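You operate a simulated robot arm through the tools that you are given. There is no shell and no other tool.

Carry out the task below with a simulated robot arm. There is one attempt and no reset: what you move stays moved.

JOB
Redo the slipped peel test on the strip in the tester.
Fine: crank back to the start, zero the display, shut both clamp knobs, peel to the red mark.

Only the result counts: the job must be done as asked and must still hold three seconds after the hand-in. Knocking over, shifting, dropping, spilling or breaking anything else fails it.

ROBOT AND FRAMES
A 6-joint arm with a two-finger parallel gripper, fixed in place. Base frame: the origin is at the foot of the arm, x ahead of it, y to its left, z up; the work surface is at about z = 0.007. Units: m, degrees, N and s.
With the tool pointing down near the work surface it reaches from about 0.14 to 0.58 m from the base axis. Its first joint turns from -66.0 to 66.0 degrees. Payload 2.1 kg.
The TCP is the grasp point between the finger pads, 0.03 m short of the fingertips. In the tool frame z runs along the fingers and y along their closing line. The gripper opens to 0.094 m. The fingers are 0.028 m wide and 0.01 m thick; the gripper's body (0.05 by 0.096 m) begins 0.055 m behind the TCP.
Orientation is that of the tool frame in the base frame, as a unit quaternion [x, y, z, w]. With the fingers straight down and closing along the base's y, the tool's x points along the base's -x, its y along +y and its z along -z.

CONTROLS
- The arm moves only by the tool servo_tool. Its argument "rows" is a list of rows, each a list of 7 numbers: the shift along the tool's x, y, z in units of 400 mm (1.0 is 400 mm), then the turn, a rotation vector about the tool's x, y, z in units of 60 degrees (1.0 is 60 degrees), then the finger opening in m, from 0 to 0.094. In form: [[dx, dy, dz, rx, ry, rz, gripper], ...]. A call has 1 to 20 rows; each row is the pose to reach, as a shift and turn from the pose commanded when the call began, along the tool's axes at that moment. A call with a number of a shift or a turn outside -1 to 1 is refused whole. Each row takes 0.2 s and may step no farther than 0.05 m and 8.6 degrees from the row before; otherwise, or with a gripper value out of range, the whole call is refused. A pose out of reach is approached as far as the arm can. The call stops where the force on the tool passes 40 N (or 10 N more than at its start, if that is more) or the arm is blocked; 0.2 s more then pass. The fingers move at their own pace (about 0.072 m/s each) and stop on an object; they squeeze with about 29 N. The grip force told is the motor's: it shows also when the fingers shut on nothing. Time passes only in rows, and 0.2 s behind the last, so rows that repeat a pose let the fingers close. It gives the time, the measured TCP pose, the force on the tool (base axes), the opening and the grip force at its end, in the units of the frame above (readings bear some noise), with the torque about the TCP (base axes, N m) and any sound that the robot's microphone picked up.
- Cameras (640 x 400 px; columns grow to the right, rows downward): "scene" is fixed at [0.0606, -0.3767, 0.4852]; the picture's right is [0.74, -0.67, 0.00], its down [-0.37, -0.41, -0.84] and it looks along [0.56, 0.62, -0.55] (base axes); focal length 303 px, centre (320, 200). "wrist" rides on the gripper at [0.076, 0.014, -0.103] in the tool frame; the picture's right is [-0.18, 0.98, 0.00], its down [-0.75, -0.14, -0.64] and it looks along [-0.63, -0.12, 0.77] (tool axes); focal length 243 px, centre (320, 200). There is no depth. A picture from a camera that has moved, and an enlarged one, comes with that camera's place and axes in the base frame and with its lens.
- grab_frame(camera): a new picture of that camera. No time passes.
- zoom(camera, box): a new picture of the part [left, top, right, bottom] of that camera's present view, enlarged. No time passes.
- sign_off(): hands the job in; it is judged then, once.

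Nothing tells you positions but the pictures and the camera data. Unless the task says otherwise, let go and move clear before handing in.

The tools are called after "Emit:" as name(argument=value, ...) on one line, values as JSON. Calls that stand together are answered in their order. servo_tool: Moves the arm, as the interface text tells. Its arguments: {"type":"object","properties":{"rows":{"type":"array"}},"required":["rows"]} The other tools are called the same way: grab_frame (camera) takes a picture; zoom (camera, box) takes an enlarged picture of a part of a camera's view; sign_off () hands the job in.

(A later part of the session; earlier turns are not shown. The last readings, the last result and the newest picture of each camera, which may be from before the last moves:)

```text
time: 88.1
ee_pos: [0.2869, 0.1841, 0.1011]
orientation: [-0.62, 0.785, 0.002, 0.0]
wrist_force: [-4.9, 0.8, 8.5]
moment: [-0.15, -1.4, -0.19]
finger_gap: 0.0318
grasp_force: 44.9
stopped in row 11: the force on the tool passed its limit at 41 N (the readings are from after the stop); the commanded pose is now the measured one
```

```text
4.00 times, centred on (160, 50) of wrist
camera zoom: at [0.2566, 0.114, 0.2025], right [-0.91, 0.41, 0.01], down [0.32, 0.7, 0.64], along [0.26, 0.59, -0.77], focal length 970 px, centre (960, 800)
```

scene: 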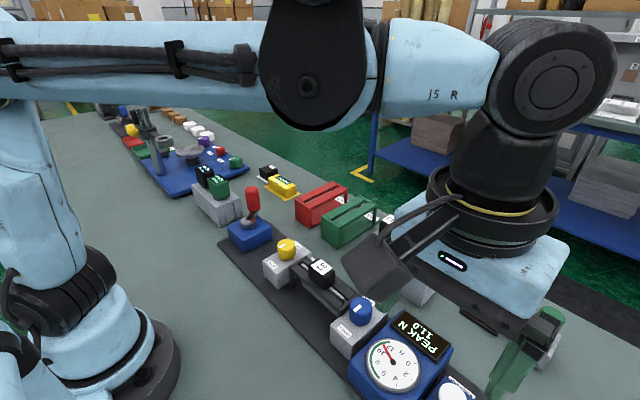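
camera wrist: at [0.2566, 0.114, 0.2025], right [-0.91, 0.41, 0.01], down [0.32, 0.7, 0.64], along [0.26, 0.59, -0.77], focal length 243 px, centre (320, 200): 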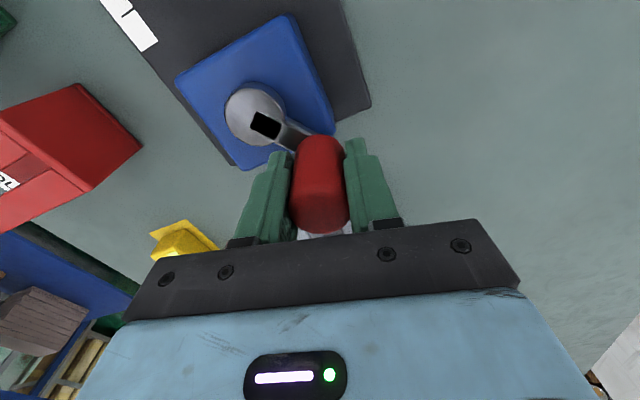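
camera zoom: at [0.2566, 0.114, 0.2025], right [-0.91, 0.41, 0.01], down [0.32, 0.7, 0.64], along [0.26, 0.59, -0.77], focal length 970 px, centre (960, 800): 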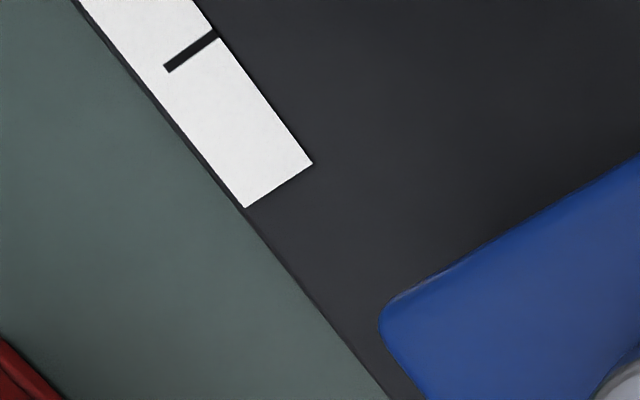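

About 34 mm of travel so far (about 0.273 mm per degree), so the red mark should be near a crank angle of 220°. Continuing.

Emit:
servo_tool(rows=[[0.0024, 0.002, -0.0001, 0, 0, -0.027, 0.02], [0.0048, 0.0038, -0.0002, 0, 0, -0.053, 0.02], [0.0073, 0.0057, -0.0002, 0, 0, -0.08, 0.02], [0.0099, 0.0074, -0.0002, 0, 0, -0.107, 0.02], [0.0125, 0.0091, -0.0002, 0, 0, -0.133, 0.02], [0.0151, 0.0107, -0.0002, 0, 0, -0.16, 0.02], [0.0178, 0.0122, -0.0002, 0, 0, -0.187, 0.02], [0.0206, 0.0137, -0.0002, 0, 0, -0.213, 0.02], [0.0233, 0.015, -0.0002, 0, 0, -0.24, 0.02], [0.0261, 0.0163, -0.0002, 0, 0, -0.267, 0.02]])

Emit:
grab_frame(camera="wrist")

Emit:
zoom(camera="scene", box=[200, 150, 480, 400])

```text
time: 90.1
ee_pos: [0.2804, 0.1784, 0.1022]
orientation: [0.709, -0.705, -0.003, 0.0]
wrist_force: [-5.7, -1.6, 6.4]
moment: [0.27, -1.47, -0.15]
finger_gap: 0.0318
grasp_force: 45.0
stopped in row 9: the force on the tool passed its limit at 41 N (the readings are from after the stop); the commanded pose is now the measured one
```

```text
taken
camera wrist: at [0.2668, 0.1015, 0.2025], right [-0.98, 0.18, 0.01], down [0.14, 0.75, 0.64], along [0.11, 0.63, -0.77], focal length 243 px, centre (320, 200)
```

wrist: 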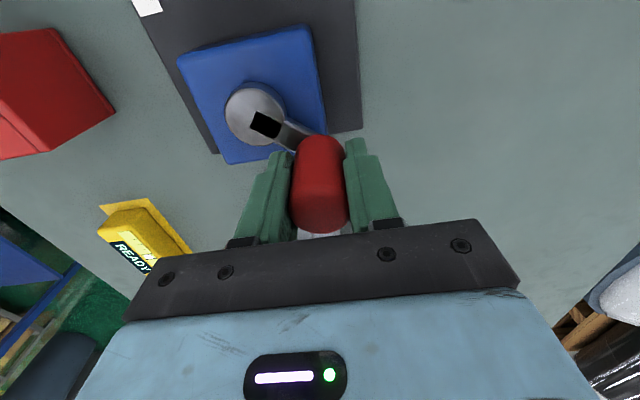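

```text
1.60 times, centred on (340, 275) of scene
camera zoom: at [0.0606, -0.3767, 0.4852], right [0.74, -0.67, 0.0], down [-0.37, -0.41, -0.84], along [0.56, 0.62, -0.55], focal length 484 px, centre (288, 80)
```

zoom: 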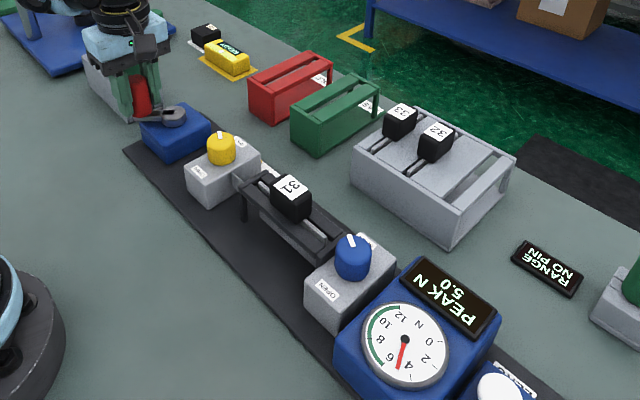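

Crank near 140°, still 5.0 N. The load seems speed-related, so I'll use slower 1° steps.

Emit:
servo_tool(rows=[[0.0015, 0.0012, 0, 0, 0, -0.0167, 0.02], [0.003, 0.0024, 0, 0, 0, -0.0333, 0.02], [0.0045, 0.0036, 0, 0, 0, -0.05, 0.02], [0.0061, 0.0048, 0, 0, 0, -0.0667, 0.02], [0.0077, 0.0059, 0, 0, 0, -0.0833, 0.02], [0.0093, 0.007, 0, 0, 0, -0.1, 0.02], [0.0109, 0.008, 0, 0, 0, -0.1167, 0.02], [0.0125, 0.0091, 0, 0, 0, -0.1333, 0.02], [0.0141, 0.0101, 0, 0, 0, -0.15, 0.02], [0.0158, 0.0111, 0, 0, 0, -0.1667, 0.02]])

Emit:
zoom(camera="scene", box=[200, 150, 480, 400])

Emit:
grab_frame(camera="wrist")

```text
time: 92.3
ee_pos: [0.276, 0.1722, 0.1004]
orientation: [0.768, -0.64, -0.003, 0.0]
wrist_force: [-1.9, -1.5, 17.9]
moment: [-0.28, -1.95, -0.1]
finger_gap: 0.0316
grasp_force: 45.2
```

```text
1.60 times, centred on (340, 275) of scene
camera zoom: at [0.0605, -0.3767, 0.4852], right [0.74, -0.67, 0.0], down [-0.37, -0.41, -0.84], along [0.56, 0.62, -0.55], focal length 484 px, centre (288, 80)
```

zoom: 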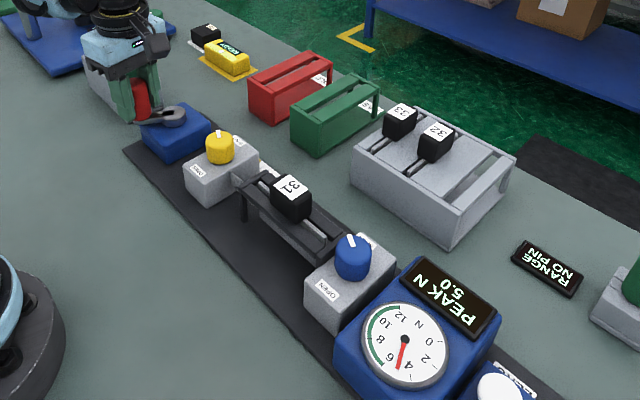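

```text
taken
camera wrist: at [0.276, 0.0938, 0.2023], right [-1.0, 0.0, 0.0], down [0.01, 0.76, 0.65], along [0.0, 0.65, -0.76], focal length 243 px, centre (320, 200)
```

wrist: 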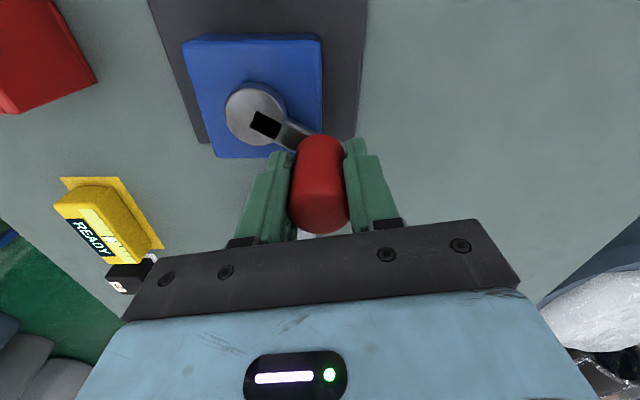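

Smooth now (lateral forces near zero). Continuing 15° more with a slight lift.

Emit:
servo_tool(rows=[[0.0015, 0.0012, -0.0003, 0, 0, -0.0167, 0.02], [0.003, 0.0024, -0.0006, 0, 0, -0.0333, 0.02], [0.0045, 0.0036, -0.0007, 0, 0, -0.05, 0.02], [0.0061, 0.0048, -0.0007, 0, 0, -0.0667, 0.02], [0.0077, 0.0059, -0.0007, 0, 0, -0.0833, 0.02], [0.0093, 0.007, -0.0007, 0, 0, -0.1, 0.02], [0.0109, 0.008, -0.0007, 0, 0, -0.1167, 0.02], [0.0125, 0.0091, -0.0007, 0, 0, -0.1333, 0.02], [0.0141, 0.0101, -0.0007, 0, 0, -0.15, 0.02], [0.0158, 0.0111, -0.0007, 0, 0, -0.1667, 0.02], [0.0175, 0.012, -0.0007, 0, 0, -0.1833, 0.02], [0.0192, 0.0129, -0.0007, 0, 0, -0.2, 0.02], [0.0209, 0.0138, -0.0007, 0, 0, -0.2167, 0.02], [0.0226, 0.0147, -0.0007, 0, 0, -0.2333, 0.02], [0.0244, 0.0155, -0.0007, 0, 0, -0.25, 0.02]])

Emit:
zoom(camera="scene", box=[200, 150, 480, 400])

Emit:
grab_frame(camera="wrist")

Emit:
zoom(camera="scene", box=[250, 200, 370, 280])

```text
time: 95.5
ee_pos: [0.2723, 0.1593, 0.1013]
orientation: [0.845, -0.535, -0.003, 0.001]
wrist_force: [0.8, 10.1, -34.4]
moment: [1.23, -0.54, 0.4]
finger_gap: 0.0317
grasp_force: 45.1
```

```text
1.60 times, centred on (340, 275) of scene
camera zoom: at [0.0607, -0.3766, 0.4852], right [0.74, -0.67, 0.0], down [-0.37, -0.41, -0.84], along [0.56, 0.62, -0.55], focal length 484 px, centre (288, 80)
```

zoom: 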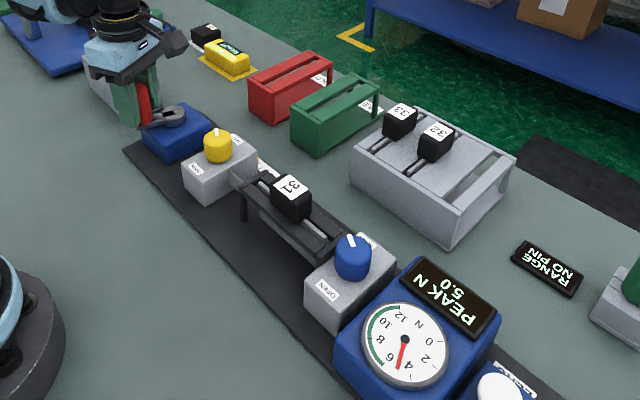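

```text
taken
camera wrist: at [0.2919, 0.0854, 0.2022], right [-0.97, -0.25, 0.0], down [-0.19, 0.74, 0.65], along [-0.17, 0.62, -0.76], focal length 243 px, centre (320, 200)
```

wrist: 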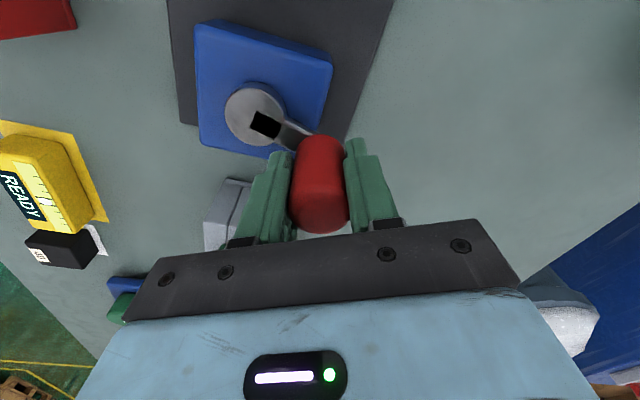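

```text
5.00 times, centred on (310, 240) of scene
camera zoom: at [0.0607, -0.3766, 0.4852], right [0.74, -0.67, 0.0], down [-0.37, -0.41, -0.84], along [0.56, 0.62, -0.55], focal length 1514 px, centre (370, 0)
```

zoom: 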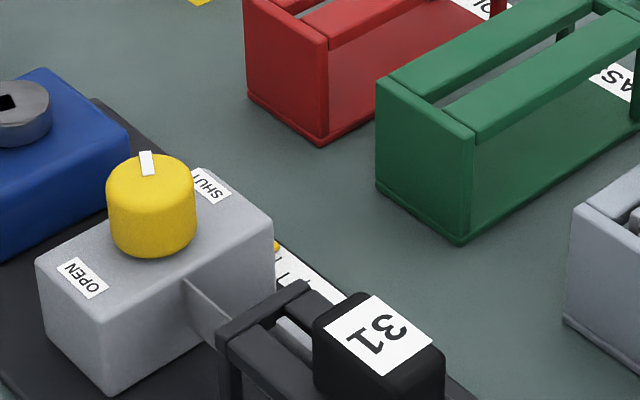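

About 44.6 mm of travel, peak steady at 5.0 N. I'll keep going 15° more, lowering slightly to relieve the vertical load.

Emit:
servo_tool(rows=[[0.0009, 0.0009, 0.0005, 0, 0, -0.02, 0.02], [0.0018, 0.0018, 0.001, 0, 0, -0.04, 0.02], [0.0033, 0.003, 0.001, 0, 0, -0.057, 0.02], [0.0049, 0.0042, 0.001, 0, 0, -0.073, 0.02], [0.0065, 0.0053, 0.001, 0, 0, -0.09, 0.02], [0.0081, 0.0064, 0.001, 0, 0, -0.107, 0.02], [0.0097, 0.0074, 0.001, 0, 0, -0.123, 0.02], [0.0113, 0.0085, 0.001, 0, 0, -0.14, 0.02], [0.0129, 0.0095, 0.001, 0, 0, -0.157, 0.02], [0.0146, 0.0105, 0.001, 0, 0, -0.173, 0.02], [0.0163, 0.0114, 0.001, 0, 0, -0.19, 0.02], [0.018, 0.0123, 0.001, 0, 0, -0.207, 0.02], [0.0197, 0.0132, 0.001, 0, 0, -0.223, 0.02], [0.0214, 0.0141, 0.001, 0, 0, -0.24, 0.02], [0.0232, 0.0149, 0.001, 0, 0, -0.257, 0.02]])

Emit:
grab_frame(camera="wrist")

Emit:
zoom(camera="scene", box=[200, 150, 480, 400])

```text
time: 98.7
ee_pos: [0.2702, 0.149, 0.1012]
orientation: [0.908, -0.418, -0.003, 0.0]
wrist_force: [-4.4, -1.0, 8.9]
moment: [0.57, -1.01, -0.07]
finger_gap: 0.0315
grasp_force: 45.0
stopped in row 15: the force on the tool passed its limit at 48 N (the readings are from after the stop); the commanded pose is now the measured one
```

```text
taken
camera wrist: at [0.3096, 0.0819, 0.2021], right [-0.87, -0.5, 0.0], down [-0.38, 0.66, 0.65], along [-0.32, 0.56, -0.76], focal length 243 px, centre (320, 200)
```

wrist: 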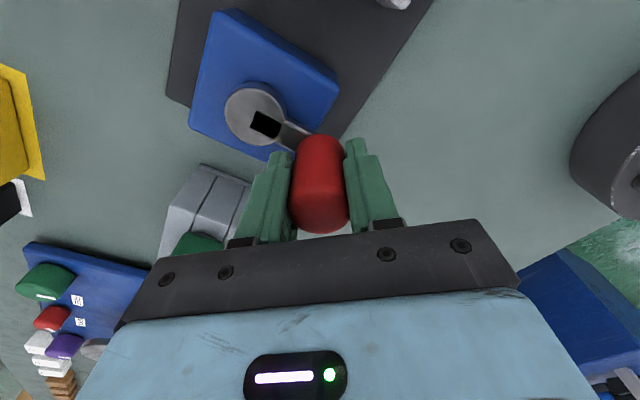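

```text
1.60 times, centred on (340, 275) of scene
camera zoom: at [0.0606, -0.3767, 0.4852], right [0.74, -0.67, 0.0], down [-0.37, -0.41, -0.84], along [0.56, 0.62, -0.55], focal length 484 px, centre (288, 80)
```

zoom: 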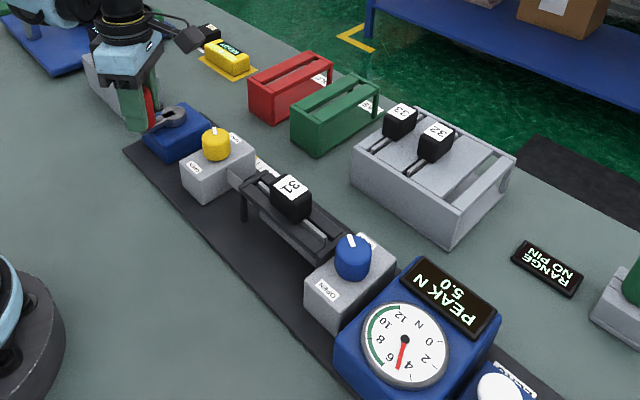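

Crank near 181°, about 49 mm of travel. I'll continue 10°, checking that the wrist still tracks.

Emit:
servo_tool(rows=[[0.0015, 0.0012, -0.0001, 0, 0, -0.0167, 0.02], [0.003, 0.0024, -0.0002, 0, 0, -0.0333, 0.02], [0.0045, 0.0036, -0.0002, 0, 0, -0.05, 0.02], [0.0061, 0.0048, -0.0002, 0, 0, -0.0667, 0.02], [0.0077, 0.0059, -0.0002, 0, 0, -0.0833, 0.02], [0.0093, 0.007, -0.0002, 0, 0, -0.1, 0.02], [0.0109, 0.008, -0.0002, 0, 0, -0.1167, 0.02], [0.0125, 0.0091, -0.0002, 0, 0, -0.1333, 0.02], [0.0141, 0.0101, -0.0002, 0, 0, -0.15, 0.02], [0.0158, 0.0111, -0.0002, 0, 0, -0.1667, 0.02]])

Emit:
grab_frame(camera="wrist")

Emit:
zoom(camera="scene", box=[240, 200, 360, 280])

```text
time: 100.1
ee_pos: [0.2716, 0.1459, 0.1008]
orientation: [0.928, -0.374, -0.003, -0.001]
wrist_force: [-3.7, -2.4, 8.1]
moment: [0.75, -0.88, -0.08]
finger_gap: 0.0315
grasp_force: 45.1
stopped in row 6: the force on the tool passed its limit at 41 N (the readings are from after the stop); the commanded pose is now the measured one
```

```text
taken
camera wrist: at [0.3162, 0.0818, 0.2021], right [-0.81, -0.58, 0.0], down [-0.44, 0.62, 0.65], along [-0.38, 0.53, -0.76], focal length 243 px, centre (320, 200)
```

wrist: 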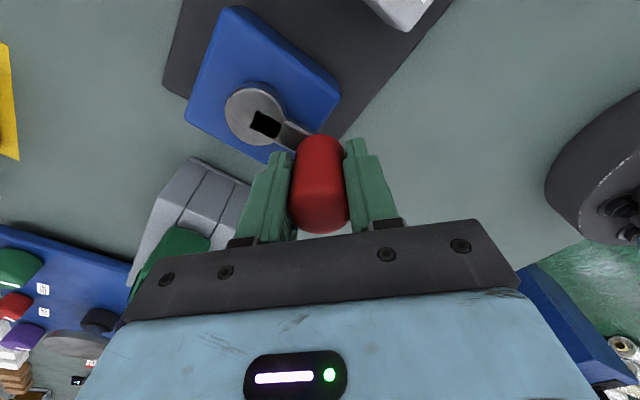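

```text
5.00 times, centred on (300, 240) of scene
camera zoom: at [0.0606, -0.3767, 0.4852], right [0.74, -0.67, 0.0], down [-0.37, -0.41, -0.84], along [0.56, 0.62, -0.55], focal length 1514 px, centre (420, 0)
```

zoom: 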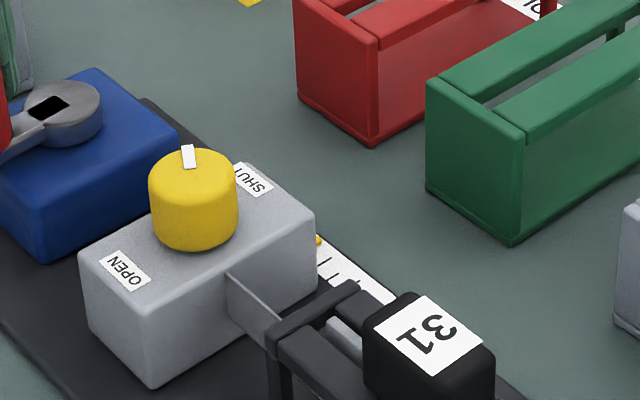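

The resistance is growing at this wrist angle, so I'll release, check that the crank holds, read the scale from above, and regrip with a fresh wrist angle.

Emit:
servo_tool(rows=[[0, 0, 0, 0, 0, 0, 0.035], [0, 0, 0, 0, 0, 0, 0.05], [0, 0, 0, 0, 0, 0, 0.065], [0, 0, 0, 0, 0, 0, 0.065], [0, 0, -0.05, 0, 0, 0, 0.065], [0, 0, -0.12, 0, 0, 0.1, 0.065], [0, 0, -0.2, 0, 0, 0.2, 0.065], [0, 0, -0.3, 0, 0, 0.32, 0.065], [0, 0, -0.35, 0, 0, 0.45, 0.065], [0, 0, -0.35, 0, 0, 0.58, 0.065], [0, 0, -0.35, 0, 0, 0.71, 0.065], [0, 0, -0.35, 0, 0, 0.85, 0.065], [0, 0, -0.35, 0, 0, 0.98, 0.065]])

Emit:
grab_frame(camera="wrist")

Emit:
zoom(camera="scene", box=[200, 150, 480, 400])

Emit:
zoom(camera="scene", box=[240, 200, 360, 280])

```text
time: 102.9
ee_pos: [0.2728, 0.1445, 0.2406]
orientation: [-0.624, 0.781, 0.003, -0.001]
wrist_force: [0.0, 0.4, -0.7]
moment: [0.0, 0.0, 0.03]
finger_gap: 0.065
grasp_force: 0.0
```

```text
taken
camera wrist: at [0.2416, 0.0734, 0.3426], right [-0.92, 0.4, 0.01], down [0.31, 0.7, 0.64], along [0.25, 0.59, -0.77], focal length 243 px, centre (320, 200)
```

wrist: 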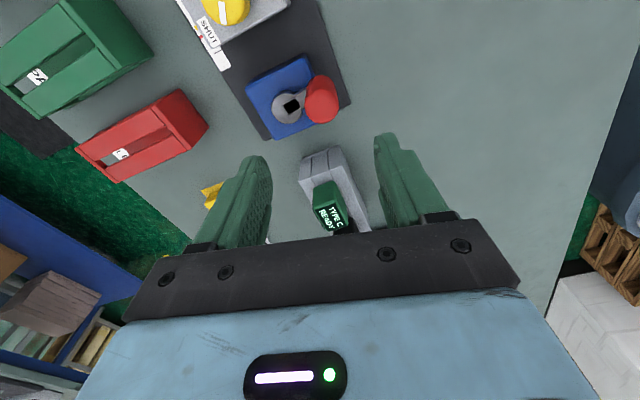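

```text
1.60 times, centred on (340, 275) of scene
camera zoom: at [0.0606, -0.3767, 0.4852], right [0.74, -0.67, 0.0], down [-0.37, -0.41, -0.84], along [0.56, 0.62, -0.55], focal length 484 px, centre (288, 80)
```

zoom: 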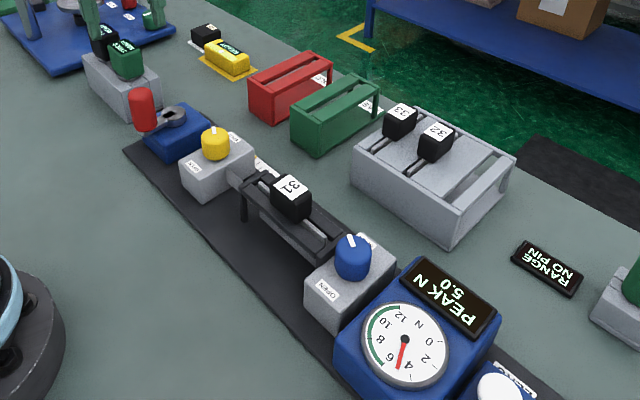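

```text
5.00 times, centred on (300, 240) of scene
camera zoom: at [0.0606, -0.3767, 0.4852], right [0.74, -0.67, 0.0], down [-0.37, -0.41, -0.84], along [0.56, 0.62, -0.55], focal length 1514 px, centre (420, 0)
```

zoom: 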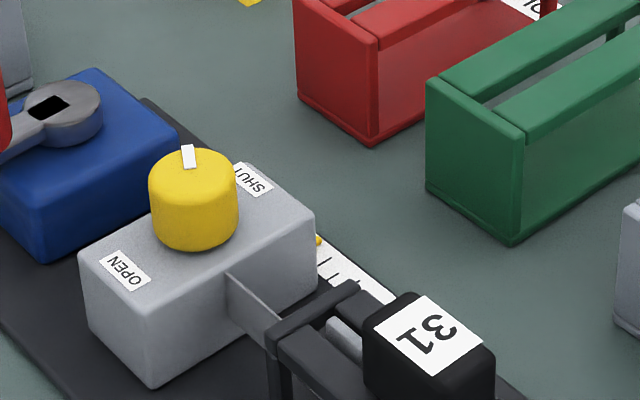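

The crank and carriage hold after release, with about 50 mm travelled. I'll swing around to read the scale directly.

Emit:
servo_tool(rows=[[0.0275, -0.0396, -0.014, 0, 0, 0.125, 0.065], [0.055, -0.0793, -0.028, 0, 0, 0.25, 0.065], [0.0825, -0.119, -0.042, 0, 0, 0.375, 0.065], [0.11, -0.1585, -0.056, 0, 0, 0.5, 0.065], [0.1375, -0.198, -0.07, 0, 0, 0.625, 0.065], [0.165, -0.238, -0.084, 0, 0, 0.75, 0.065], [0.1925, -0.277, -0.098, 0, 0, 0.875, 0.065], [0.22, -0.317, -0.1125, 0, 0, 1.0, 0.065], [0.22, -0.317, -0.1125, 0, 0, 1.0, 0.065]])

Emit:
servo_tool(rows=[[0, 0, 0, 0, 0, 0.1, 0.065], [0, 0, 0, 0, 0, 0.2, 0.065], [0, 0, 0, 0, 0, 0.287, 0.065], [0, 0, 0, 0, 0, 0.287, 0.065]])

Emit:
grab_frame(camera="wrist")

Emit:
zoom(camera="wrist", box=[240, 20, 400, 120])

```text
time: 104.9
ee_pos: [0.3771, 0.0316, 0.2847]
orientation: [-0.15, 0.989, 0.002, -0.003]
wrist_force: [-1.0, 0.6, -0.1]
moment: [0.0, 0.04, 0.01]
finger_gap: 0.065
grasp_force: 0.1
```

```text
time: 105.9
ee_pos: [0.3772, 0.0315, 0.284]
orientation: [0.001, 1.0, 0.001, -0.004]
wrist_force: [0.3, -0.3, 0.4]
moment: [0.02, -0.03, -0.01]
finger_gap: 0.0648
grasp_force: 0.1
```

```text
taken
camera wrist: at [0.3011, 0.0449, 0.387], right [0.18, 0.98, 0.0], down [0.76, -0.14, 0.64], along [0.63, -0.12, -0.77], focal length 243 px, centre (320, 200)
```

wrist: 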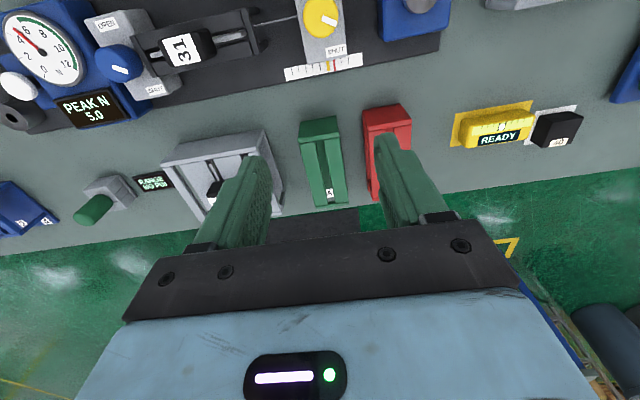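

```text
4.00 times, centred on (320, 70) of wrist
camera zoom: at [0.3011, 0.0449, 0.387], right [0.18, 0.98, 0.0], down [0.76, -0.14, 0.64], along [0.63, -0.12, -0.77], focal length 970 px, centre (320, 720)
```

zoom: 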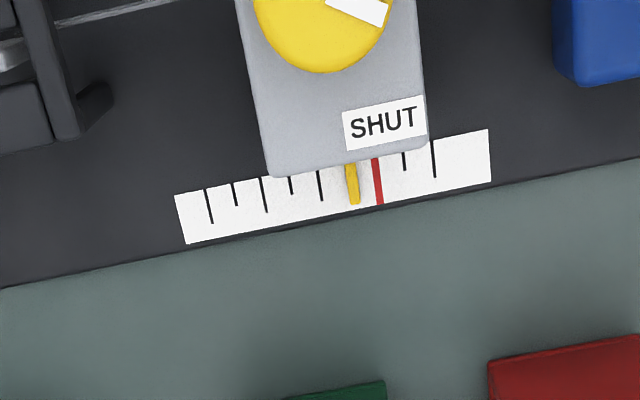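

The scale reads about 51.5 mm, so 8.5 mm remain to the red mark, or about 31° more of crank. I'll regrip the handle, now at about (0.271, 0.1445), with a fresh wrist angle.

Emit:
servo_tool(rows=[[0.053, 0.057, 0.032, 0, -0.0015, 0.053, 0.065], [0.106, 0.114, 0.064, 0, -0.003, 0.107, 0.065], [0.159, 0.17, 0.096, 0, -0.0045, 0.16, 0.065], [0.212, 0.227, 0.128, 0, -0.006, 0.213, 0.065], [0.265, 0.284, 0.16, 0, -0.0077, 0.267, 0.065], [0.265, 0.284, 0.16, 0, -0.0077, 0.267, 0.065]])

Emit:
grab_frame(camera="wrist")

Emit:
zoom(camera="wrist", box=[240, 40, 400, 180])

Emit:
zoom(camera="scene", box=[160, 100, 340, 260])

```text
time: 107.3
ee_pos: [0.2702, 0.1421, 0.221]
orientation: [0.139, 0.99, 0.001, 0.0]
wrist_force: [-0.6, -0.8, -0.7]
moment: [-0.02, -0.01, -0.01]
finger_gap: 0.0652
grasp_force: 0.1
```

```text
taken
camera wrist: at [0.2005, 0.1772, 0.3227], right [0.45, 0.89, 0.0], down [0.68, -0.34, 0.64], along [0.58, -0.29, -0.77], focal length 243 px, centre (320, 200)
```

wrist: 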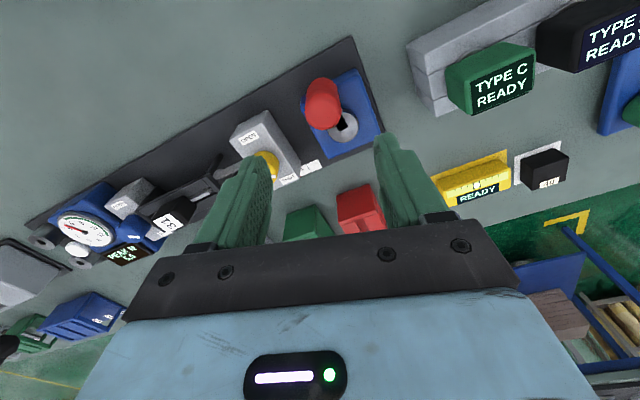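

```text
2.86 times, centred on (320, 110) of wrist
camera zoom: at [0.2005, 0.1772, 0.3227], right [0.45, 0.89, 0.0], down [0.68, -0.34, 0.64], along [0.58, -0.29, -0.77], focal length 693 px, centre (320, 457)
```

zoom: 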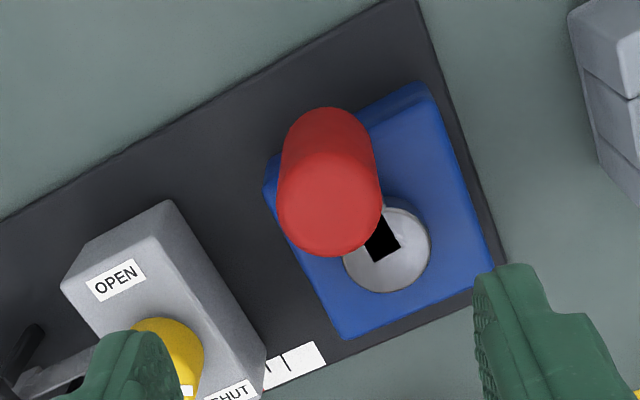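

```text
2.50 times, centred on (250, 180) of scene
camera zoom: at [0.0606, -0.3767, 0.4852], right [0.74, -0.67, 0.0], down [-0.37, -0.41, -0.84], along [0.56, 0.62, -0.55], focal length 757 px, centre (495, 250)
```

zoom: 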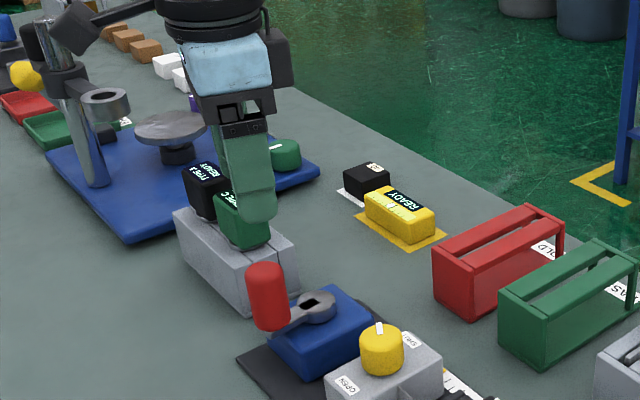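

Handle is at about (0.2705, 0.145). Descending and regripping.

Emit:
servo_tool(rows=[[0, 0.002, 0.06, 0, 0, 0, 0.065], [0, 0.004, 0.13, 0, 0, 0, 0.065], [0, 0.005, 0.2, 0, 0, 0, 0.065], [0, 0.005, 0.26, 0, 0, 0, 0.065], [0, 0.005, 0.297, 0, 0, 0, 0.065], [0, 0.005, 0.297, 0, 0, 0, 0.05], [0, 0.005, 0.297, 0, 0, 0, 0.04], [0, 0.005, 0.297, 0, 0, 0, 0.033], [0, 0.005, 0.297, 0, 0, 0, 0.02], [0, 0.005, 0.297, 0, 0, 0, 0.02]])

Emit:
grab_frame(camera="wrist")

```text
time: 109.5
ee_pos: [0.2717, 0.1456, 0.1041]
orientation: [0.138, 0.99, 0.001, 0.002]
wrist_force: [1.9, 4.9, -7.7]
moment: [-1.01, 0.29, 0.18]
finger_gap: 0.0316
grasp_force: 45.0
```

```text
taken
camera wrist: at [0.2015, 0.1799, 0.2052], right [0.45, 0.9, 0.0], down [0.69, -0.34, 0.64], along [0.58, -0.29, -0.77], focal length 243 px, centre (320, 200)
```

wrist: 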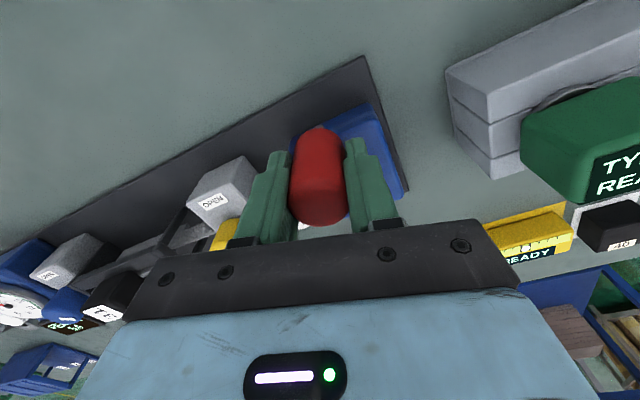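

Good low-force grip. Continuing the peel counter-clockwise 12° (about 3 mm).

Emit:
servo_tool(rows=[[-0.0007, -0.0018, 0, 0, 0, -0.0167, 0.02], [-0.0014, -0.0036, 0, 0, 0, -0.0333, 0.02], [-0.0022, -0.0053, 0, 0, 0, -0.05, 0.02], [-0.003, -0.0071, 0, 0, 0, -0.0667, 0.02], [-0.0038, -0.0089, 0, 0, 0, -0.0833, 0.02], [-0.0047, -0.0106, 0, 0, 0, -0.1, 0.02], [-0.0056, -0.0123, 0, 0, 0, -0.1167, 0.02], [-0.0065, -0.014, 0, 0, 0, -0.1333, 0.02], [-0.0074, -0.0157, 0, 0, 0, -0.15, 0.02], [-0.0084, -0.0173, 0, 0, 0, -0.1667, 0.02], [-0.0094, -0.019, 0, 0, 0, -0.1833, 0.02], [-0.0104, -0.0206, 0, 0, 0, -0.2, 0.02]])

Emit:
grab_frame(camera="wrist")

Emit:
zoom(camera="scene", box=[240, 200, 360, 280])

Emit:
zoom(camera="scene", box=[200, 150, 480, 400])

```text
time: 111.3
ee_pos: [0.2727, 0.1402, 0.1034]
orientation: [0.07, 0.998, 0.0, 0.001]
wrist_force: [-3.0, -3.5, 5.2]
moment: [0.85, -0.47, -0.1]
finger_gap: 0.0316
grasp_force: 45.1
stopped in row 9: the force on the tool passed its limit at 41 N (the readings are from after the stop); the commanded pose is now the measured one
```

```text
taken
camera wrist: at [0.198, 0.1652, 0.205], right [0.32, 0.95, 0.0], down [0.73, -0.24, 0.64], along [0.61, -0.21, -0.77], focal length 243 px, centre (320, 200)
```

wrist: 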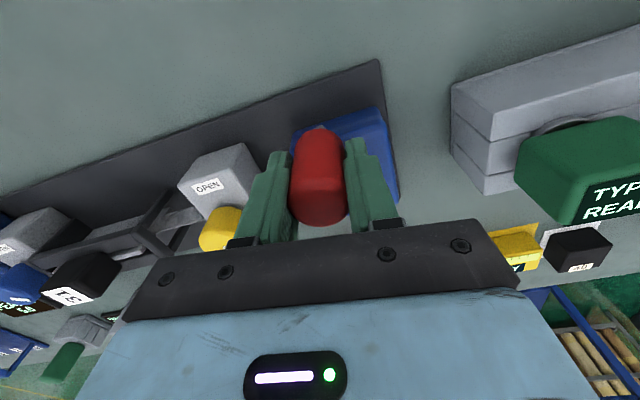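

```text
5.00 times, centred on (300, 240) of scene
camera zoom: at [0.0606, -0.3767, 0.4852], right [0.74, -0.67, 0.0], down [-0.37, -0.41, -0.84], along [0.56, 0.62, -0.55], focal length 1514 px, centre (420, 0)
```

zoom: 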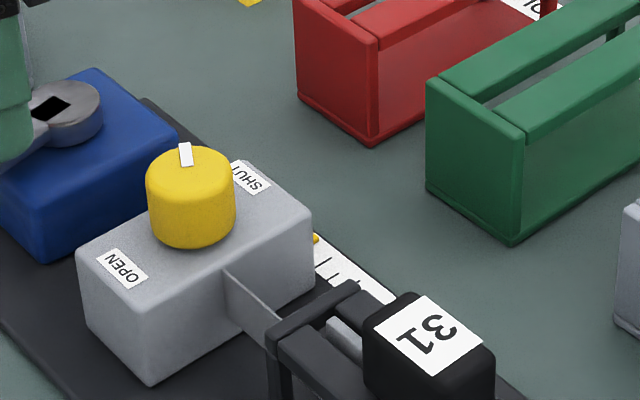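

```text
1.60 times, centred on (340, 275) of scene
camera zoom: at [0.0606, -0.3767, 0.4852], right [0.74, -0.67, 0.0], down [-0.37, -0.41, -0.84], along [0.56, 0.62, -0.55], focal length 484 px, centre (288, 80)
```

zoom: 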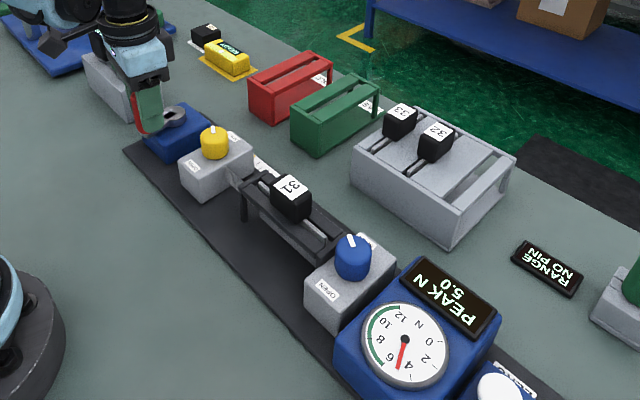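

Progress is slower here: resistance has risen. I'll make a short, slow stroke that stays under the limit to read the force direction.

Emit:
servo_tool(rows=[[-0.0004, -0.0009, 0, 0, 0, -0.0083, 0.02], [-0.0007, -0.0018, 0, 0, 0, -0.0167, 0.02], [-0.001, -0.0027, 0, 0, 0, -0.025, 0.02], [-0.0014, -0.0036, 0, 0, 0, -0.0333, 0.02], [-0.0018, -0.0044, 0, 0, 0, -0.0417, 0.02], [-0.0022, -0.0053, 0, 0, 0, -0.05, 0.02]])

Emit:
grab_frame(camera="wrist")

```text
time: 112.7
ee_pos: [0.2726, 0.1377, 0.1034]
orientation: [0.044, 0.999, -0.001, 0.0]
wrist_force: [-10.0, -10.0, 30.2]
moment: [0.74, -0.93, -0.29]
finger_gap: 0.0314
grasp_force: 45.0
```

```text
taken
camera wrist: at [0.1975, 0.1592, 0.205], right [0.27, 0.96, 0.0], down [0.74, -0.21, 0.64], along [0.62, -0.17, -0.77], focal length 243 px, centre (320, 200)
```

wrist: 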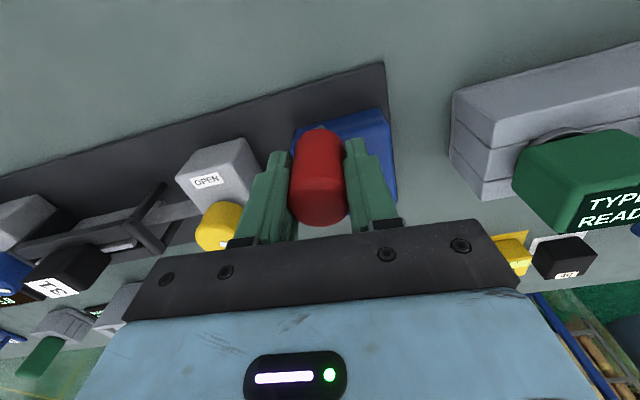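

The load is almost all vertical (+30 N), so it's a height creep rather than crank resistance. I'll raise about 0.4 mm and ramp upward slightly as I crank.

Emit:
servo_tool(rows=[[-0.0003, -0.0008, -0.0005, 0, 0, -0.008, 0.02], [-0.0006, -0.0016, -0.0009, 0, 0, -0.016, 0.02], [-0.001, -0.003, -0.001, 0, 0, -0.03, 0.02], [-0.0017, -0.0044, -0.0011, 0, 0, -0.043, 0.02], [-0.0024, -0.0058, -0.0012, 0, 0, -0.056, 0.02], [-0.003, -0.0071, -0.0013, 0, 0, -0.069, 0.02], [-0.0037, -0.0085, -0.0014, 0, 0, -0.082, 0.02], [-0.0044, -0.0098, -0.0015, 0, 0, -0.095, 0.02]])

Emit:
grab_frame(camera="wrist")

Emit:
zoom(camera="scene", box=[240, 200, 360, 280])

```text
time: 114.6
ee_pos: [0.2735, 0.1344, 0.104]
orientation: [-0.007, 1.0, -0.001, 0.002]
wrist_force: [2.5, 2.7, -9.2]
moment: [-0.81, 0.45, 0.06]
finger_gap: 0.0314
grasp_force: 45.4
stopped in row 8: the force on the tool passed its limit at 44 N (the readings are from after the stop); the commanded pose is now the measured one
```

```text
taken
camera wrist: at [0.1969, 0.1473, 0.2049], right [0.17, 0.99, 0.0], down [0.75, -0.13, 0.64], along [0.64, -0.11, -0.76], focal length 243 px, centre (320, 200)
```

wrist: 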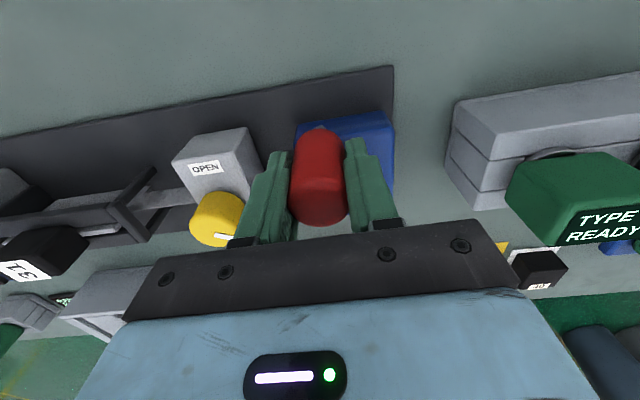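

```text
5.00 times, centred on (300, 240) of scene
camera zoom: at [0.0606, -0.3767, 0.4852], right [0.74, -0.67, 0.0], down [-0.37, -0.41, -0.84], along [0.56, 0.62, -0.55], focal length 1514 px, centre (420, 0)
```

zoom: 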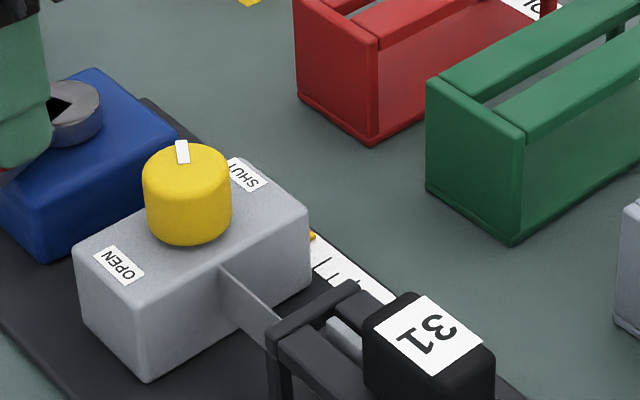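

Crank near 200° (about 55 mm). Since the fingers now close along the push direction, I'll relax the grip to a loose cage and simply push the handle around, which avoids the vertical preload.

Emit:
servo_tool(rows=[[0, 0, 0, 0, 0, 0, 0.035], [0, 0, 0, 0, 0, 0, 0.035], [-0.0006, -0.004, 0, 0, 0, -0.0167, 0.035], [-0.0013, -0.0075, 0, 0, 0, -0.033, 0.035], [-0.002, -0.0099, 0, 0, 0, -0.05, 0.035], [-0.0027, -0.0117, 0, 0, 0, -0.067, 0.035], [-0.0035, -0.0135, 0, 0, 0, -0.083, 0.035], [-0.0043, -0.0152, 0, 0, 0, -0.1, 0.035]])

Emit:
grab_frame(camera="wrist")

Emit:
zoom(camera="scene", box=[240, 200, 360, 280])

```text
time: 116.4
ee_pos: [0.275, 0.128, 0.1032]
orientation: [-0.06, 0.998, 0.0, 0.002]
wrist_force: [-0.5, 1.2, -1.4]
moment: [-0.05, -0.02, 0.01]
finger_gap: 0.0356
grasp_force: 0.9
```

```text
taken
camera wrist: at [0.1974, 0.133, 0.2047], right [0.07, 1.0, 0.0], down [0.76, -0.05, 0.64], along [0.64, -0.04, -0.76], focal length 243 px, centre (320, 200)
```

wrist: 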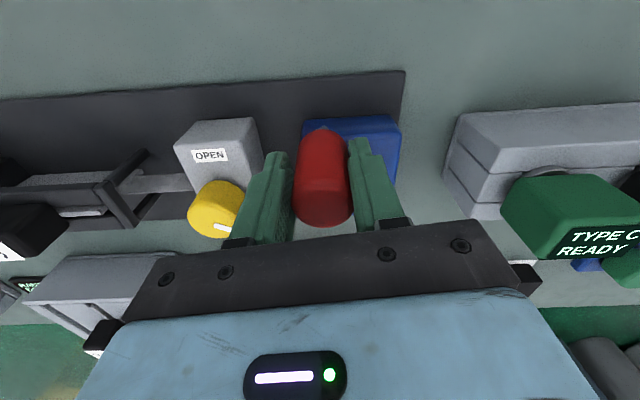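

```text
5.00 times, centred on (300, 240) of scene
camera zoom: at [0.0606, -0.3767, 0.4852], right [0.74, -0.67, 0.0], down [-0.37, -0.41, -0.84], along [0.56, 0.62, -0.55], focal length 1514 px, centre (420, 0)
```

zoom: 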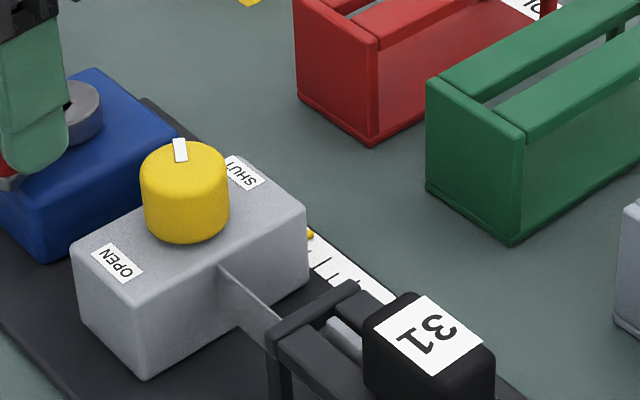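

With the loose cage the crank moves easily (about 1 N). Estimated 57 to 59 mm, so before the last bit I'll lift off and read the scale directly.

Emit:
servo_tool(rows=[[0, 0.004, 0, 0, 0, 0, 0.045], [0, 0.004, -0.06, 0, 0, 0, 0.05], [0, 0.004, -0.16, 0, 0, 0, 0.05], [0, 0.004, -0.25, 0, 0, 0, 0.065], [-0.056, -0.0625, -0.3, 0, 0, 0.03, 0.065], [-0.1125, -0.125, -0.35, 0, 0, 0.06, 0.065], [-0.169, -0.1875, -0.4, 0, 0, 0.09, 0.065], [-0.225, -0.25, -0.45, 0, 0, 0.115, 0.065], [-0.225, -0.25, -0.45, 0, 0, 0.115, 0.065]])

Emit:
grab_frame(camera="wrist")

Emit:
zoom(camera="wrist", box=[240, 20, 400, 120])

Emit:
zoom(camera="wrist", box=[280, 40, 360, 90])

```text
time: 118.4
ee_pos: [0.3763, 0.0406, 0.2836]
orientation: [0.001, 1.0, 0.0, 0.002]
wrist_force: [0.7, -0.1, -0.1]
moment: [-0.01, -0.03, 0.0]
finger_gap: 0.0649
grasp_force: 0.1
```

```text
taken
camera wrist: at [0.2997, 0.0539, 0.385], right [0.19, 0.98, 0.0], down [0.75, -0.14, 0.64], along [0.63, -0.12, -0.76], focal length 243 px, centre (320, 200)
```

wrist: 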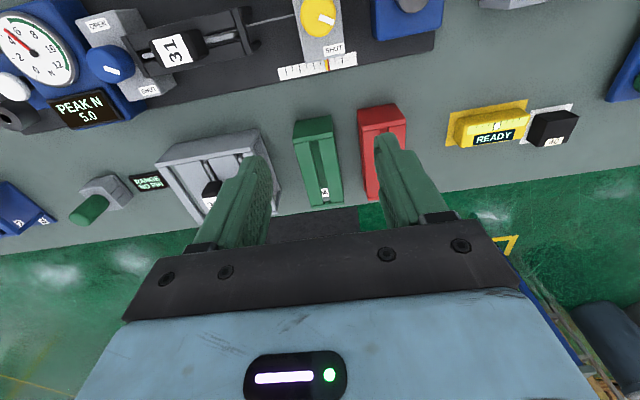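

```text
4.00 times, centred on (320, 70) of wrist
camera zoom: at [0.2997, 0.0539, 0.385], right [0.19, 0.98, 0.0], down [0.75, -0.14, 0.64], along [0.63, -0.12, -0.76], focal length 970 px, centre (320, 720)
```

zoom: 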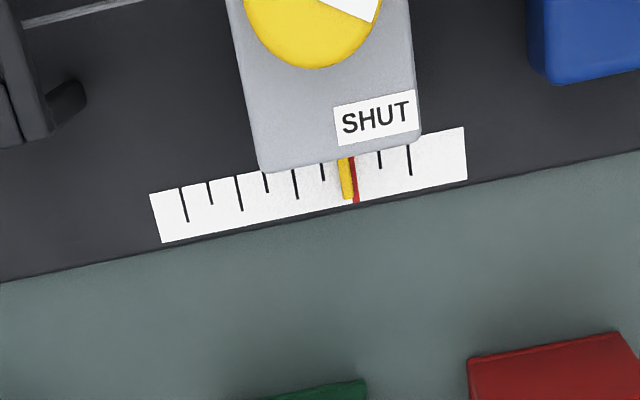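

```text
8.00 times, centred on (320, 65) of wrist
camera zoom: at [0.2997, 0.0539, 0.385], right [0.19, 0.98, 0.0], down [0.75, -0.14, 0.64], along [0.63, -0.12, -0.76], focal length 1941 px, centre (320, 1280)
```

zoom: 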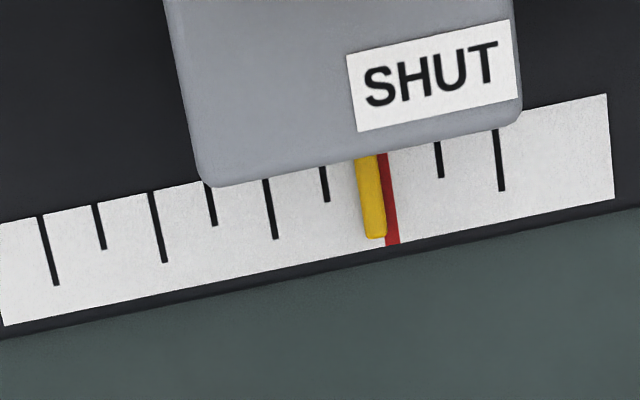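

The scale reads about 57.4 mm, about 2.6 mm short of the red mark (roughly 8.7° more). I'll return to the handle for the final push.

Emit:
servo_tool(rows=[[0.063, 0.056, 0.05, 0, 0, -0.04, 0.065], [0.126, 0.112, 0.1, 0, 0, -0.08, 0.065], [0.19, 0.168, 0.15, 0, 0, -0.12, 0.065], [0.253, 0.224, 0.205, 0, 0, -0.167, 0.065], [0.253, 0.224, 0.205, 0, 0, -0.167, 0.065]])

Emit:
grab_frame(camera="wrist")

Emit:
zoom(camera="wrist", box=[240, 40, 400, 180])

```text
time: 119.6
ee_pos: [0.2759, 0.1275, 0.2019]
orientation: [-0.086, 0.996, 0.0, 0.002]
wrist_force: [-0.2, -0.2, 0.1]
moment: [0.01, 0.01, -0.01]
finger_gap: 0.0647
grasp_force: 0.1
```

```text
taken
camera wrist: at [0.1982, 0.1287, 0.3029], right [0.01, 1.0, 0.0], down [0.76, -0.01, 0.64], along [0.64, -0.01, -0.76], focal length 243 px, centre (320, 200)
```

wrist: 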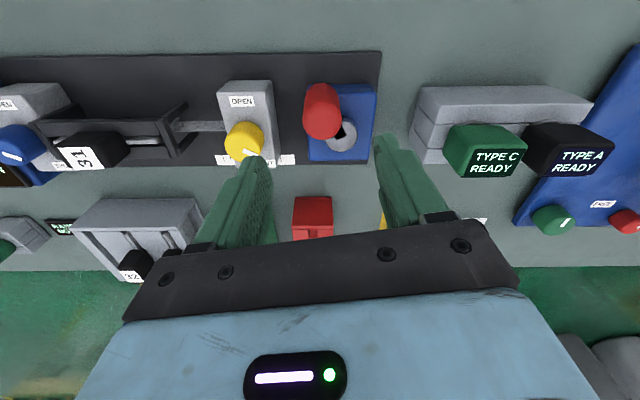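

```text
2.86 times, centred on (320, 110) of wrist
camera zoom: at [0.1982, 0.1287, 0.3029], right [0.01, 1.0, 0.0], down [0.76, -0.01, 0.64], along [0.64, -0.01, -0.76], focal length 693 px, centre (320, 457)
```

zoom: 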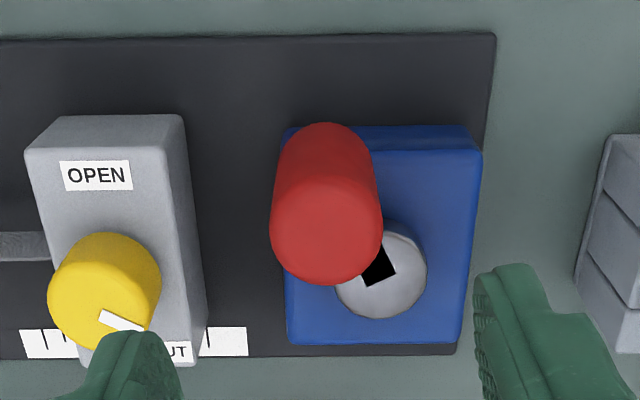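

Aligned over the handle. Descending and caging it loosely.

Emit:
servo_tool(rows=[[0.001, 0.001, 0.07, 0, 0, 0, 0.065], [0.002, 0.003, 0.14, 0, 0, 0, 0.065], [0.003, 0.004, 0.2, 0, 0, 0, 0.065], [0.003, 0.004, 0.246, 0, 0, 0, 0.065], [0.003, 0.004, 0.246, 0, 0, 0, 0.05], [0.003, 0.004, 0.246, 0, 0, 0, 0.04], [0.003, 0.004, 0.246, 0, 0, 0, 0.037]])

Emit:
grab_frame(camera="wrist")

```text
time: 121.2
ee_pos: [0.2759, 0.1302, 0.1036]
orientation: [-0.087, 0.996, 0.0, 0.002]
wrist_force: [0.3, 0.3, 0.3]
moment: [-0.01, 0.02, 0.02]
finger_gap: 0.0368
grasp_force: 0.0
```

```text
taken
camera wrist: at [0.1975, 0.1308, 0.2048], right [0.01, 1.0, 0.0], down [0.76, -0.01, 0.64], along [0.64, -0.01, -0.76], focal length 243 px, centre (320, 200)
```

wrist: 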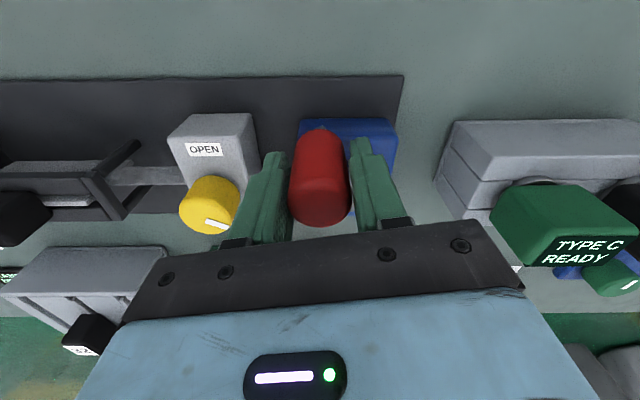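

Caged with no contact. Now a gentle push of about 6.5 mm along the circle, aiming slightly short of the mark.

Emit:
servo_tool(rows=[[-0.0006, -0.0022, 0, 0, 0, -0.015, 0.037], [-0.0012, -0.0044, 0, 0, 0, -0.03, 0.037], [-0.0018, -0.0066, 0, 0, 0, -0.045, 0.037], [-0.0025, -0.0088, 0, 0, 0, -0.06, 0.037], [-0.0032, -0.011, 0, 0, 0, -0.075, 0.037], [-0.0039, -0.0132, 0, 0, 0, -0.09, 0.037], [-0.0046, -0.0154, 0, 0, 0, -0.105, 0.037], [-0.0053, -0.0174, 0, 0, 0, -0.117, 0.037]])

Emit:
zoom(camera="scene", box=[240, 200, 360, 280])

Emit:
grab_frame(camera="wrist")

```text
time: 123.0
ee_pos: [0.2784, 0.1232, 0.1037]
orientation: [-0.146, 0.989, 0.0, 0.002]
wrist_force: [-0.3, 0.6, 0.4]
moment: [-0.01, 0.01, 0.03]
finger_gap: 0.0376
grasp_force: 0.8
```

```text
5.00 times, centred on (300, 240) of scene
camera zoom: at [0.0606, -0.3767, 0.4852], right [0.74, -0.67, 0.0], down [-0.37, -0.41, -0.84], along [0.56, 0.62, -0.55], focal length 1514 px, centre (420, 0)
```

zoom: 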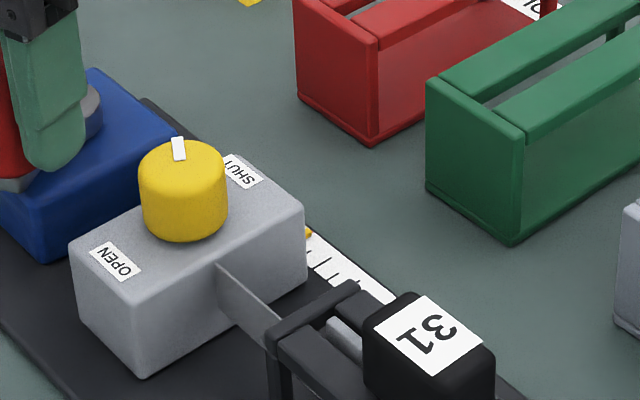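

```text
taken
camera wrist: at [0.2002, 0.1151, 0.205], right [-0.11, 0.99, 0.0], down [0.76, 0.08, 0.64], along [0.64, 0.07, -0.76], focal length 243 px, centre (320, 200)
```

wrist: 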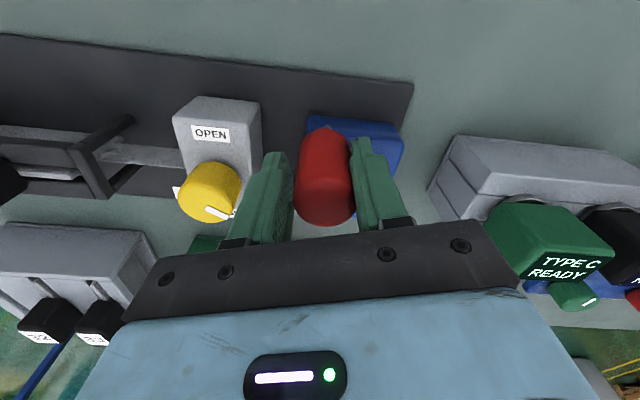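

About 59 mm now by estimate. Another 3.3° should land on the mark.

Emit:
servo_tool(rows=[[-0.0004, -0.0012, 0, 0, 0, -0.011, 0.037], [-0.0007, -0.0024, 0, 0, 0, -0.022, 0.037], [-0.0011, -0.0037, 0, 0, 0, -0.033, 0.037], [-0.0014, -0.005, 0, 0, 0, -0.044, 0.037], [-0.0018, -0.0062, 0, 0, 0, -0.055, 0.037], [-0.0018, -0.0062, 0, 0, 0, -0.055, 0.037]])

Emit:
zoom(camera="scene", box=[240, 200, 360, 280])

```text
time: 124.4
ee_pos: [0.2794, 0.122, 0.1025]
orientation: [-0.175, 0.984, 0.0, 0.002]
wrist_force: [0.8, 1.1, -0.7]
moment: [0.01, -0.02, -0.04]
finger_gap: 0.0376
grasp_force: 0.3
```

```text
5.00 times, centred on (300, 240) of scene
camera zoom: at [0.0606, -0.3767, 0.4852], right [0.74, -0.67, 0.0], down [-0.37, -0.41, -0.84], along [0.56, 0.62, -0.55], focal length 1514 px, centre (420, 0)
```

zoom: 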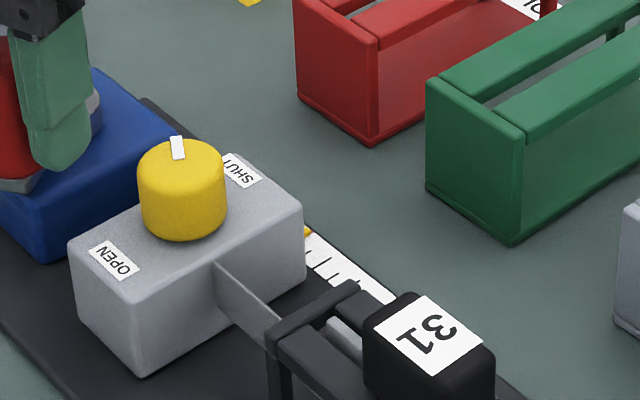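

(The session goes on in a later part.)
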